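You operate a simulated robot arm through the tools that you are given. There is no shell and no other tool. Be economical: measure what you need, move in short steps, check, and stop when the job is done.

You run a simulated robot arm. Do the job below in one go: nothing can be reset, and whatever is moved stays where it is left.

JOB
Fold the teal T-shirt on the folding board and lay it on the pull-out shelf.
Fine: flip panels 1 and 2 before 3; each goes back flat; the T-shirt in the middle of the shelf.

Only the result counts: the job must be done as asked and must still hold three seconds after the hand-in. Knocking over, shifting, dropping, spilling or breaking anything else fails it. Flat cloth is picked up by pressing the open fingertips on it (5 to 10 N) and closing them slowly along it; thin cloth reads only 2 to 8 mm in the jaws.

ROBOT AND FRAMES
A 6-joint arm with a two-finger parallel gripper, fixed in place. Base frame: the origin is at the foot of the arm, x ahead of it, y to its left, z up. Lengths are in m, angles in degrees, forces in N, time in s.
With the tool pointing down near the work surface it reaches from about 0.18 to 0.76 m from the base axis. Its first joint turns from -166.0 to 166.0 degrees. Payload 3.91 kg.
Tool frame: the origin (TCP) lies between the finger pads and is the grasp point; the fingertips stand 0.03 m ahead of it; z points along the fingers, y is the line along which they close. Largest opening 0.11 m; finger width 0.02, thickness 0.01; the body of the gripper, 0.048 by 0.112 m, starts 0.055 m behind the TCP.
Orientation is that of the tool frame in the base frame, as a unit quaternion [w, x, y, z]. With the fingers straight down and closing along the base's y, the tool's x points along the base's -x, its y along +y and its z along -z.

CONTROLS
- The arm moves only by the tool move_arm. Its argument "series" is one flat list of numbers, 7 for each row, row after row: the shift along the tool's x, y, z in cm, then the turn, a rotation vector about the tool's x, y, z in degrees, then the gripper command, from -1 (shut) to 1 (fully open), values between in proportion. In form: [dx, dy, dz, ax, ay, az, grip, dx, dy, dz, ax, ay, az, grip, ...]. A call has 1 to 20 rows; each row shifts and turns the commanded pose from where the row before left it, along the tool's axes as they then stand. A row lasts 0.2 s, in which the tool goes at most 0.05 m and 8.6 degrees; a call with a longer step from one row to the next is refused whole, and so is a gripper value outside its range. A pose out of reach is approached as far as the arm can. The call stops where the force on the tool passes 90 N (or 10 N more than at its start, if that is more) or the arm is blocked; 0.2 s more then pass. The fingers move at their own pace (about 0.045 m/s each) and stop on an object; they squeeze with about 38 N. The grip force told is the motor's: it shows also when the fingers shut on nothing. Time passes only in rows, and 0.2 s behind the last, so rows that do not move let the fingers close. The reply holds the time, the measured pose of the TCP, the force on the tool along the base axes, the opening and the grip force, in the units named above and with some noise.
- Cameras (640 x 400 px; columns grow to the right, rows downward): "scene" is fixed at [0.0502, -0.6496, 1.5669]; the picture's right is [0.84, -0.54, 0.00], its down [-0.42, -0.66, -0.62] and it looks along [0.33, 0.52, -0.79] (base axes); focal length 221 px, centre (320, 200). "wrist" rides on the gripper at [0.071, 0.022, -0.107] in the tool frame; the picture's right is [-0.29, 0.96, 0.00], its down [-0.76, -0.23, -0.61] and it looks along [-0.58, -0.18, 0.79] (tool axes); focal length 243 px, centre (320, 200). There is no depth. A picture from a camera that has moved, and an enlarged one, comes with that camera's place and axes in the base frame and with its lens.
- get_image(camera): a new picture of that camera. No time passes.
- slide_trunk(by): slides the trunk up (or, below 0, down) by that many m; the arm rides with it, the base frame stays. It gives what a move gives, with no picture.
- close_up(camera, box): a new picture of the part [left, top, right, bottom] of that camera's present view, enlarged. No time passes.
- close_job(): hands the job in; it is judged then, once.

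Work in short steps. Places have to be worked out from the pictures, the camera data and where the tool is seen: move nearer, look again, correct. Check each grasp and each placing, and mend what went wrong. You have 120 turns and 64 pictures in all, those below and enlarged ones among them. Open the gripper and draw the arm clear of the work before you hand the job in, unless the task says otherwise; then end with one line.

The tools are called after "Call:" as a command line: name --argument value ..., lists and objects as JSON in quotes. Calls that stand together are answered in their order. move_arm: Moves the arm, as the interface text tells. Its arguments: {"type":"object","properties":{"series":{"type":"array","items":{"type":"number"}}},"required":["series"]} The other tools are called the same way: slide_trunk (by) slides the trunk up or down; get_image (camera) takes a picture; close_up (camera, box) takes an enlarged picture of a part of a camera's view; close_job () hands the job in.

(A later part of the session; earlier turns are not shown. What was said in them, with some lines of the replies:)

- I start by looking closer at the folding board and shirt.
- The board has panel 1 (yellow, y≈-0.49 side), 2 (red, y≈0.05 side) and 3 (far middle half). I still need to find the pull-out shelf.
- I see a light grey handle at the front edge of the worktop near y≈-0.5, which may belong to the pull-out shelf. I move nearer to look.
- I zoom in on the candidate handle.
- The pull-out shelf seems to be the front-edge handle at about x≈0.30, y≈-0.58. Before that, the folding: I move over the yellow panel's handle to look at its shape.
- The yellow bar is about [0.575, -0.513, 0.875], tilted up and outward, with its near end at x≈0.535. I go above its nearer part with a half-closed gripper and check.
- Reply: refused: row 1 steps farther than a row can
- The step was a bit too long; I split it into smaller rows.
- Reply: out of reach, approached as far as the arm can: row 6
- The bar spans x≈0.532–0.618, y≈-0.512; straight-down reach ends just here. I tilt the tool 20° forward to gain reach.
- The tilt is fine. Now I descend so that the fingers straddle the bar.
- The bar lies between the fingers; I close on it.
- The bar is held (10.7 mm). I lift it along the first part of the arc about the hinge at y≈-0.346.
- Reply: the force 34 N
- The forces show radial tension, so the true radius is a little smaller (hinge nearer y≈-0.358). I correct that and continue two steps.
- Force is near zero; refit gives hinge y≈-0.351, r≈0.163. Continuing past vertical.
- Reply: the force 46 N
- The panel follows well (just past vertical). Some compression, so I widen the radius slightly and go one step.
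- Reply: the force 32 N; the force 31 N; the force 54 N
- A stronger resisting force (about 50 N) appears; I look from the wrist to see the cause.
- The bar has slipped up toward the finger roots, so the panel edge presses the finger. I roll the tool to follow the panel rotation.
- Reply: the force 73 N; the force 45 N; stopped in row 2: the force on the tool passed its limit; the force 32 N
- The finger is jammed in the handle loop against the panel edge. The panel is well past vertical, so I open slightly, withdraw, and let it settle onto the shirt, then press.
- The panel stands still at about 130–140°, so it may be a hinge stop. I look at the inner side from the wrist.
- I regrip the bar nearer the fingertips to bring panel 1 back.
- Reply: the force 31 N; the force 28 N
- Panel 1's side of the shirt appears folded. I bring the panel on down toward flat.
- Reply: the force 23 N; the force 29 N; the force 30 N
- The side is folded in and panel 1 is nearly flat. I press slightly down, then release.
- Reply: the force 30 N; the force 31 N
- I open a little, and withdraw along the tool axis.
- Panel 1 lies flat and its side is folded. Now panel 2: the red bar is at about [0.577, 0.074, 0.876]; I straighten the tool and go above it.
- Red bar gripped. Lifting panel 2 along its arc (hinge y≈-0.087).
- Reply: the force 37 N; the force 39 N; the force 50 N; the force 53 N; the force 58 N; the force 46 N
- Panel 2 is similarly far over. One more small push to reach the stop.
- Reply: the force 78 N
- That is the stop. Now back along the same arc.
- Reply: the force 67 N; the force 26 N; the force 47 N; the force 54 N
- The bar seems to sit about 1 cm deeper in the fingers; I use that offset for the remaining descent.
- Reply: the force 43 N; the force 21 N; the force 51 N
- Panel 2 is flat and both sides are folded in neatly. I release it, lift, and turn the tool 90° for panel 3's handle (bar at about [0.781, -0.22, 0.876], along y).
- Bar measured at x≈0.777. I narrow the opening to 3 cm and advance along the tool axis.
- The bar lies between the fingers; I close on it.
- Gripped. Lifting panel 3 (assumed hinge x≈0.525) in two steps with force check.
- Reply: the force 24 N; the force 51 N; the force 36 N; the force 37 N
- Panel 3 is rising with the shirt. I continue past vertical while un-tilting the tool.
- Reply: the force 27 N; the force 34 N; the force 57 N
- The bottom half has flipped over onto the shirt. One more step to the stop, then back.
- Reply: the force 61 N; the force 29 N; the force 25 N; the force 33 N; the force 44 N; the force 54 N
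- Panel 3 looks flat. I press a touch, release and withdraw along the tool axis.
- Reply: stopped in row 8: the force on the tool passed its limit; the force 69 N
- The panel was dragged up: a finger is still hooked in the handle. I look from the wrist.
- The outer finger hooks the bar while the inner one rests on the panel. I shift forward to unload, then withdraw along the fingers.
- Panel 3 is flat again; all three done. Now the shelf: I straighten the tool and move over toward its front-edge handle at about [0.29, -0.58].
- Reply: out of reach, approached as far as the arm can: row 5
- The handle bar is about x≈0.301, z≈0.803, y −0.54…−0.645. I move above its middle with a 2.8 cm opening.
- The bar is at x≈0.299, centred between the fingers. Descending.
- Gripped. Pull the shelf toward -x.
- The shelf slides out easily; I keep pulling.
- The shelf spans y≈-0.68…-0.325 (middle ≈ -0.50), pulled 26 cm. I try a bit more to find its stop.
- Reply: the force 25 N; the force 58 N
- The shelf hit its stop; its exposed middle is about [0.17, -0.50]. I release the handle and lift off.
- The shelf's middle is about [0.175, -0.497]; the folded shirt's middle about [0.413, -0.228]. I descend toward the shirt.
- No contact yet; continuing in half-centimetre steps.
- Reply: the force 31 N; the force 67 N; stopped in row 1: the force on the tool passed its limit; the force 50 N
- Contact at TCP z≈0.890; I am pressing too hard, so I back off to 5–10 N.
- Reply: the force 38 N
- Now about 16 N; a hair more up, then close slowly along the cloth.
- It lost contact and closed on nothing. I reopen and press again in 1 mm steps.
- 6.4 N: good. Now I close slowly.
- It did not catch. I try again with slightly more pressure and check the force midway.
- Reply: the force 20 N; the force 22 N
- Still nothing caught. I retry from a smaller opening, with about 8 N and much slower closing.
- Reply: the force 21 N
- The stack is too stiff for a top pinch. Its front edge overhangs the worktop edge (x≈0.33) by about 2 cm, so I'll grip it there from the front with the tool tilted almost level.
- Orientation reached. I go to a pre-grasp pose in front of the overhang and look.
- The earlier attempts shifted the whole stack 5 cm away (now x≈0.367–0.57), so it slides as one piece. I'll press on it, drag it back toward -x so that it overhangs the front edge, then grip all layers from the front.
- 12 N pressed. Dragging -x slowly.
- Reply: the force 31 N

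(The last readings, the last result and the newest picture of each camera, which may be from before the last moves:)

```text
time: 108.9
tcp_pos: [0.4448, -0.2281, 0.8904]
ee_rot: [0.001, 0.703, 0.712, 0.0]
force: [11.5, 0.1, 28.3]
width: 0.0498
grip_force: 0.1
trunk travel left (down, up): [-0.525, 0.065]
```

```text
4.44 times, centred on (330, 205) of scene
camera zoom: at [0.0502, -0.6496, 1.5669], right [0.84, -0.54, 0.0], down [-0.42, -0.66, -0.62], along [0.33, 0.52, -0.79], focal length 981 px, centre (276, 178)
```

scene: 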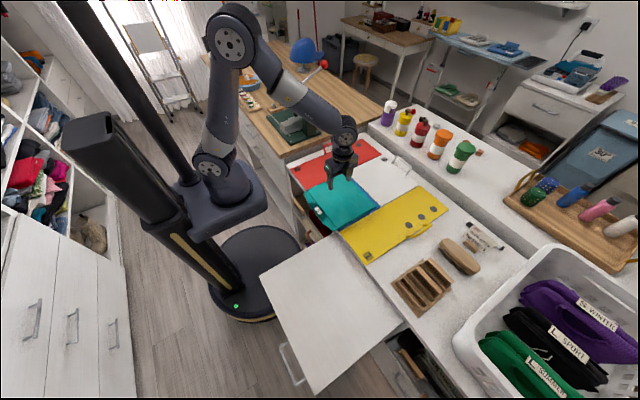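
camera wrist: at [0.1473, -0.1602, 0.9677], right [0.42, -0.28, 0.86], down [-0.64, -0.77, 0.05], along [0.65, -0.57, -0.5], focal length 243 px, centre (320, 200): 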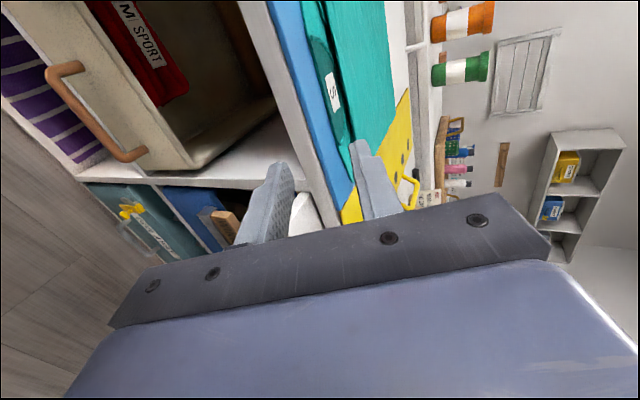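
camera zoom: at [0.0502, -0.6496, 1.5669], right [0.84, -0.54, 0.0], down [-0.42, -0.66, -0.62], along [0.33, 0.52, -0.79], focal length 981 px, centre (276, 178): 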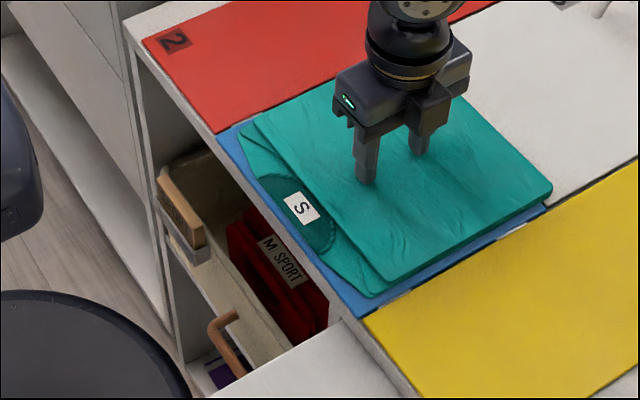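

The stack drags as one. Continuing another 8.5 cm so it overhangs the front.

Call:
move_arm --series '[0, -0.8, -0.04, 0, 0, 0, -0.05, 0, -0.9, 0, 0, 0, 0, -0.05, 0, -0.9, 0, 0, 0, 0, -0.05, 0, -0.9, 0, 0, 0, 0, -0.05]'

Call:
move_arm --series '[0, -1, 0, 0, 0, 0, -0.05, 0, -1, 0, 0, 0, 0, -0.05, 0, -1, 0, 0, 0, 0, -0.05, 0, -1, 0, 0, 0, 0, -0.05, 0, -1, 0, 0, 0, 0, -0.05]'

Call:
close_up --camera "scene" --box '[270, 160, 390, 250]'

```text
time: 109.9
tcp_pos: [0.4122, -0.2285, 0.8894]
ee_rot: [0.002, 0.703, 0.711, 0.0]
force: [13.0, -0.3, 34.5]
width: 0.05
grip_force: 0.1
trunk travel left (down, up): [-0.525, 0.065]
```

```text
time: 111.1
tcp_pos: [0.3597, -0.2285, 0.8891]
ee_rot: [-0.001, 0.703, 0.711, -0.001]
force: [8.6, -0.7, 23.6]
width: 0.0503
grip_force: 0.1
trunk travel left (down, up): [-0.525, 0.065]
```

```text
4.44 times, centred on (330, 205) of scene
camera zoom: at [0.0502, -0.6496, 1.5669], right [0.84, -0.54, 0.0], down [-0.42, -0.66, -0.62], along [0.33, 0.52, -0.79], focal length 981 px, centre (276, 178)
```

zoom: 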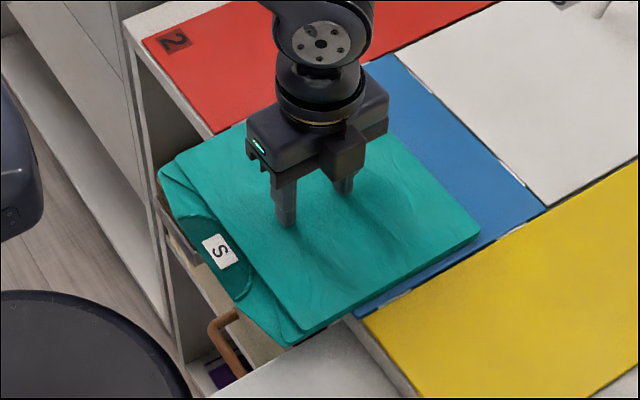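

The stack now overhangs the front edge by about 7 cm (x≈0.26–0.46) without drooping. I lift off, come round to the front with the tool nearly level.

Call:
move_arm --series '[0, 0, -2, 0, 0, 0, -0.05, 0, 0, -4, 0, 0, 0, -0.05, 0, 0, -4, 0, 0, 0, -0.05, 0, -4.8, 0, 0, 0, 0, -0.05, 0, -4.8, 0, 0, 0, 0, -0.05, 0, -4.8, 0, 0, 0, 0, -0.05, 0, 0, 0, -7.8, 0, 0, -0.05, 0, 0, 0, -7.8, 0, 0, -0.05, 0, 0, 0, -7.8, 0, 0, -0.05, 0, 0, 0, -7.8, 0, 0, -0.05, 0, 0, 0, -7.8, 0, 0, -0.05, 0, 0, 0, -7.8, 0, 0, -0.05, 0, 0, 0, -7.8, 0, 0, -0.05, 0, 0, 0, -7.8, 0, 0, -0.05, 0, 0, 0, -7.8, 0, 0, -0.05]'

```text
time: 114.3
tcp_pos: [0.2146, -0.232, 0.9906]
ee_rot: [0.405, 0.575, 0.582, 0.409]
force: [0.0, -0.1, -0.8]
width: 0.0522
grip_force: 0.0
trunk travel left (down, up): [-0.525, 0.065]
```

Call:
move_arm --series '[0, -3, 1.05, 0, 0, 0, -0.05, 0, -3, 1.05, 0, 0, 0, -0.05, 0, -3, 1.05, 0, 0, 0, -0.05]'

Call:
get_image --camera "wrist"

```text
time: 115.1
tcp_pos: [0.2147, -0.2321, 0.8944]
ee_rot: [0.404, 0.576, 0.582, 0.408]
force: [0.1, 0.4, -0.1]
width: 0.0521
grip_force: 0.1
trunk travel left (down, up): [-0.525, 0.065]
```

```text
5 pictures are left
camera wrist: at [0.1205, -0.1614, 0.9517], right [0.33, -0.29, 0.9], down [-0.64, -0.77, -0.01], along [0.69, -0.57, -0.44], focal length 243 px, centre (320, 200)
```

wrist: 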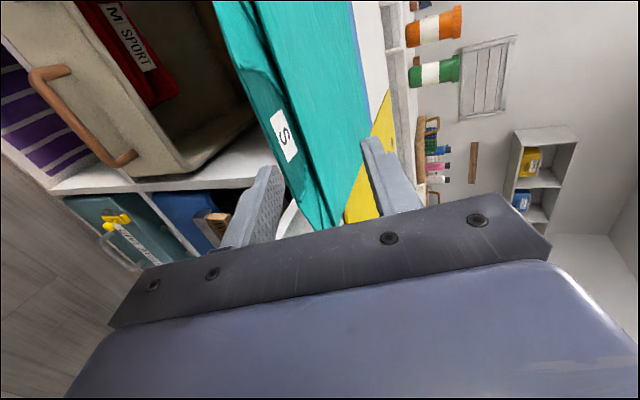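

The overhang sits between the finger levels. I drop 2.6 cm to centre on the stack, then advance horizontally.

Call:
move_arm --series '[0, -2.44, 0.89, 0, 0, 0, -0.05, 0, 0, 0, 0, 0, 0, -0.05, 0, 0.75, 2.07, 0, 0, 0, -0.05, 0, 0.75, 2.07, 0, 0, 0, -0.05, 0, 0.75, 2.07, 0, 0, 0, -0.05]'

```text
time: 116.3
tcp_pos: [0.2802, -0.2316, 0.8685]
ee_rot: [0.404, 0.575, 0.583, 0.408]
force: [0.1, -0.2, -0.1]
width: 0.0524
grip_force: 0.6
trunk travel left (down, up): [-0.525, 0.065]
```

No contact forces; now I close.

Call:
move_arm --series '[0, 0, 0, 0, 0, 0, -0.3, 0, 0, 0, 0, 0, 0, -0.5, 0, 0, 0, 0, 0, 0, -0.8, 0, 0, 0, 0, 0, 0, -1, 0, 0, 0, 0, 0, 0, -1, 0, 0, 0, 0, 0, 0, -1]'

```text
time: 117.7
tcp_pos: [0.2805, -0.2326, 0.8696]
ee_rot: [0.404, 0.575, 0.583, 0.408]
force: [1.5, -0.5, 8.0]
width: 0.024
grip_force: 38.0
trunk travel left (down, up): [-0.525, 0.065]
5 turns are left
```

Gripped: 24 mm of stack. With few turns left, I lift 18 cm, carry -y then -x to above the shelf's middle, and lower part-way.

Call:
move_arm --series '[0, 3.4, -1.23, 0, 0, 0, -1, 0, 3.4, -1.23, 0, 0, 0, -1, 0, 3.4, -1.23, 0, 0, 0, -1, 0, 3.4, -1.23, 0, 0, 0, -1, 0, 3.4, -1.23, 0, 0, 0, -1, -3.86, 0, 0, 0, 0, 0, -1, -3.86, 0, 0, 0, 0, 0, -1, -3.86, 0, 0, 0, 0, 0, -1, -3.86, 0, 0, 0, 0, 0, -1, -3.86, 0, 0, 0, 0, 0, -1, -3.86, 0, 0, 0, 0, 0, -1, -3.86, 0, 0, 0, 0, 0, -1, 0, -1.27, -3.49, 0, 0, 0, -1, 0, -1.27, -3.49, 0, 0, 0, -1, 0, -1.27, -3.49, 0, 0, 0, -1, 0, -1.27, -3.49, 0, 0, 0, -1, 0, -1.27, -3.49, 0, 0, 0, -1, 0, -3.76, 1.37, 0, 0, 0, -1, 0, -3.76, 1.37, 0, 0, 0, -1, 0, -3.76, 1.37, 0, 0, 0, -1]'

Call:
close_up --camera "scene" --box '[220, 200, 460, 400]'

```text
time: 121.9
tcp_pos: [0.0984, -0.5028, 0.9286]
ee_rot: [0.404, 0.575, 0.583, 0.408]
force: [-0.3, 0.8, -2.0]
width: 0.0123
grip_force: 38.4
trunk travel left (down, up): [-0.525, 0.065]
```

```text
2.00 times, centred on (340, 300) of scene
camera zoom: at [0.0502, -0.6496, 1.5669], right [0.84, -0.54, 0.0], down [-0.42, -0.66, -0.62], along [0.33, 0.52, -0.79], focal length 441 px, centre (280, 0)
4 turns are left
```

zoom: 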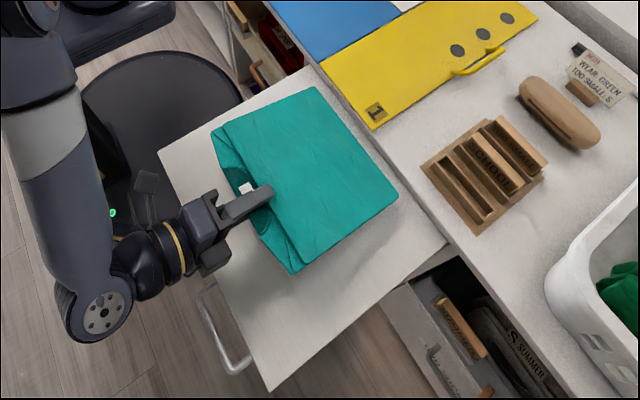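

The folded shirt is held neatly over the shelf. I lower it (shifting 1.4 cm to -x for centring), open, withdraw horizontally and rise.

Call:
move_arm --series '[0, -2.25, 0.32, 0, 0, 0, -1, 0, -2.25, 0.32, 0, 0, 0, -1, 0, -2.15, 0.3, 0, 0, 0, -1, 0, 0, 0, 0, 0, 0, -1, 0, 0, 0, 0, 0, 0, -0.7, 0, 0, 0, 0, 0, 0, -0.4, 0, 0, 0, 0, 0, 0, -0.25, 0, 0, 0, 0, 0, 0, -0.25, 0, -0.5, -1.4, 0, 0, 0, -0.25, 0, -0.68, -1.88, 0, 0, 0, -0.25, 0, -0.68, -1.88, 0, 0, 0, -0.25, 0, -0.68, -1.88, 0, 0, 0, -0.25, 0, -0.68, -1.88, 0, 0, 0, -0.25, 0, -0.68, -1.88, 0, 0, 0, -0.25, 0, 3, -3, 0, 0, 0, -0.25, 0, 3.76, -1.37, 0, 0, 0, -0.25, 0, 3.76, -1.37, 0, 0, 0, -0.25, 0, 3.76, -1.37, 0, 0, 0, 0]'

Call:
get_image --camera "scene"

```text
time: 125.7
tcp_pos: [-0.0506, -0.503, 1.0231]
ee_rot: [0.404, 0.575, 0.582, 0.409]
force: [-0.2, -1.2, -0.1]
width: 0.0553
grip_force: 0.0
trunk travel left (down, up): [-0.525, 0.065]
```

```text
3 pictures are left
3 turns are left
```

scene: 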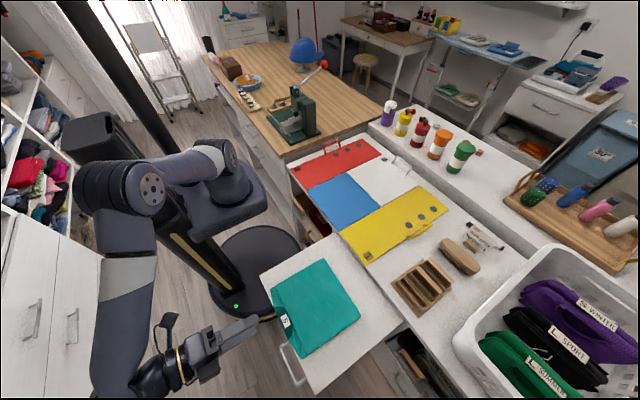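

The shirt lies flat, but withdrawing dragged it about 4.5 cm toward the front (middle x≈0.126; shelf middle ≈0.172). I bring the tool over it, vertical, feel for contact, and back off to a light press.

Call:
move_arm --series '[0, 0, 0, 7.8, 0, 0, 0, 0, 0, 0, 7.8, 0, 0, 0, 0, 0, 0, 7.8, 0, 0, 0, 0, 0, 0, 7.8, 0, 0, 0, 0, 0, 0, 7.8, 0, 0, 0, 0, 0, 0, 7.8, 0, 0, 0, 0, 0, 0, 7.8, 0, 0, 0, 0, 0, 0, 7.8, 0, 0, 0, 0, 0, 0, 7.9, 0, 0, 0, 0, 4.4, 0, 0, 0, 0, 0, 0, 4.4, 0, 0, 0, 0, 0, 0, 4.4, 0, 0, 0, 0, 0, 0, 4.4, 0, 0, 0, 0, 0]'

Call:
move_arm --series '[0, 0, 4, 0, 0, 0, 0, 0, 0, 4, 0, 0, 0, 0, 0, 0, 4, 0, 0, 0, 0, 0, 0, 1.5, 0, 0, 0, 0]'

Call:
move_arm --series '[0, 0, 0.2, 0, 0, 0, 0, 0, 0, 0.2, 0, 0, 0, 0, 0, 0, 0.2, 0, 0, 0, 0, 0, 0, 0.2, 0, 0, 0, 0, 0, 0, 0.2, 0, 0, 0, 0, 0, 0, 0.2, 0, 0, 0, 0, 0, 0, 0.2, 0, 0, 0, 0, 0, 0, 0.2, 0, 0, 0, 0, 0, 0, 0.2, 0, 0, 0, 0, 0, 0, 0.2, 0, 0, 0, 0, 0, 0, 0.2, 0, 0, 0, 0, 0, 0, 0.2, 0, 0, 0, 0, 0, 0, 0.2, 0, 0, 0, 0, 0, 0, 0.2, 0, 0, 0, 0, 0, 0, 0.2, 0, 0, 0, 0, 0, 0, 0.2, 0, 0, 0, 0, 0, 0, 0.2, 0, 0, 0, 0, 0, 0, 0.2, 0, 0, 0, 0, 0, 0, 0.2, 0, 0, 0, 0, 0, 0, 0.2, 0, 0, 0, 0]'

Call:
move_arm --series '[0, 0, -0.38, 0, 0, 0, 0]'

Call:
close_up --camera "scene" --box '[240, 220, 440, 400]'

```text
time: 128.5
tcp_pos: [0.1279, -0.5004, 1.0221]
ee_rot: [-0.001, 0.703, 0.711, -0.002]
force: [0.2, -0.1, -0.5]
width: 0.0552
grip_force: 0.0
trunk travel left (down, up): [-0.525, 0.065]
```

```text
time: 129.5
tcp_pos: [0.1278, -0.5021, 0.8857]
ee_rot: [-0.001, 0.703, 0.711, -0.001]
force: [0.6, -0.2, 0.0]
width: 0.0547
grip_force: 0.0
trunk travel left (down, up): [-0.525, 0.065]
```

```text
time: 133.7
tcp_pos: [0.1268, -0.5018, 0.853]
ee_rot: [0.005, 0.703, 0.711, -0.006]
force: [3.0, 9.6, 76.9]
width: 0.0549
grip_force: 0.2
trunk travel left (down, up): [-0.525, 0.065]
```

```text
time: 134.1
tcp_pos: [0.1262, -0.502, 0.8534]
ee_rot: [0.003, 0.703, 0.711, -0.004]
force: [0.8, 4.3, 58.0]
width: 0.0553
grip_force: 0.1
trunk travel left (down, up): [-0.525, 0.065]
```

```text
2.22 times, centred on (340, 310) of scene
camera zoom: at [0.0502, -0.6496, 1.5669], right [0.84, -0.54, 0.0], down [-0.42, -0.66, -0.62], along [0.33, 0.52, -0.79], focal length 490 px, centre (276, -44)
2 turns are left
```

zoom: 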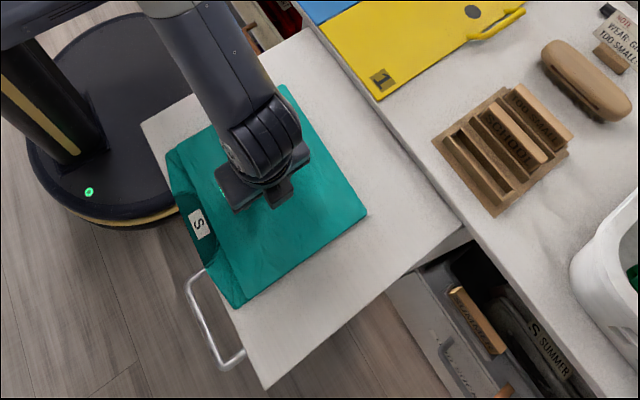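

Pressing and dragging would only push the free-sliding shelf in. Instead I lift off, turn the fingers wide across y, and gently push the shirt's front edge (x≈0.027) about 5 cm toward +x just above the shelf, then rise clear.

Call:
move_arm --series '[0, 0, -4, 0, 0, 0, 0, 0, 0, -4, 0, 0, 0, 0, 1, -3.65, 0, 0, 0, 0, 0, 0, -3.65, 0, 0, 0, 0, 0.5, 0, -3.65, 0, 0, 0, 0, 1, 0, -3.65, 0, 0, 0, 0, 1, 0, 0, 0, 0, 0, -8.2, 1, 0, 0, 0, 0, 0, -8.2, 1, 0, 0, 0, 0, 0, -8.2, 1, 0, 0, 0, 0, 0, -8.2, 1, 0, 0, 0, 0, 0, -8.2, 1, 0, 0, 0, 0, 0, -8.2, 1, 0, 0, 0, 0, 0, -8.2, 1, 0, 0, 0, 0, 0, -8.2, 1, 0, 0, 0, 0, 0, -8.2, 1, 0, 0, 0, 0, 0, -8.2, 1, 0, 0, 0, 0, 0, -8, 1]'

Call:
move_arm --series '[0, 0, 3, 0, 0, 0, 1, 0, 0, 3, 0, 0, 0, 1, 0, 0, 2.1, 0, 0, 0, 1, -0.8, 0, 0, 0, 0, 0, 1, -0.8, 0, 0, 0, 0, 0, 1, -0.8, 0, 0, 0, 0, 0, 1, -0.8, 0, 0, 0, 0, 0, 1, -0.8, 0, 0, 0, 0, 0, 1, -0.8, 0, 0, 0, 0, 0, 1, -0.8, 0, 0, 0, 0, 0, 1, -0.8, 0, 0, 0, 0, 0, 1, -0.8, 0, 0, 0, 0, 0, 1, -0.8, 0, 0, 0, 0, 0, 1, -0.8, 0, 0, 0, 0, 0, 1, -0.4, 0, 0, 0, 0, 0, 1, 1, 0, 0, 0, 0, 0, 1, 1, 0, 0, 0, 0, 0, 1]'

Call:
move_arm --series '[0, 0, -3, 0, 0, 0, 1, 0, 0, -4, 0, 0, 0, 1, 0, 0, -4, 0, 0, 0, 1, 0, 0, -4, 0, 0, 0, 1]'

Call:
get_image --camera "scene"

```text
time: 137.7
tcp_pos: [-0.0194, -0.4945, 0.9302]
ee_rot: [-0.001, -0.007, 1.0, 0.001]
force: [0.2, -0.1, 0.3]
width: 0.1099
grip_force: 0.0
trunk travel left (down, up): [-0.525, 0.065]
```

```text
time: 141.3
tcp_pos: [0.0516, -0.493, 0.8485]
ee_rot: [-0.002, -0.006, 1.0, -0.001]
force: [0.8, -0.8, 0.3]
width: 0.1097
grip_force: 0.0
trunk travel left (down, up): [-0.525, 0.065]
```

```text
time: 142.3
tcp_pos: [0.0523, -0.4933, 1.0001]
ee_rot: [-0.001, -0.007, 1.0, 0.0]
force: [0.4, -0.5, -0.3]
width: 0.1098
grip_force: 0.1
trunk travel left (down, up): [-0.525, 0.065]
```

```text
1 pictures are left
1 turns are left
```

scene: 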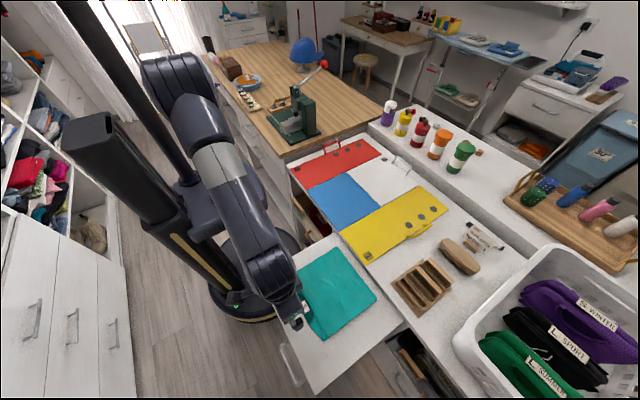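

The shirt slid about 5 cm and now lies flat, close to the middle of the shelf. The panels are flat, the gripper is open and clear of the work, so I hand the job in.

Call:
close_job

```text
The job is handed in.
```

The teal T-shirt is folded (panels 1 and 2, then 3, each back flat) and lies flat near the middle of the pulled-out shelf; I judged its final position from one scene picture and did not measure it.
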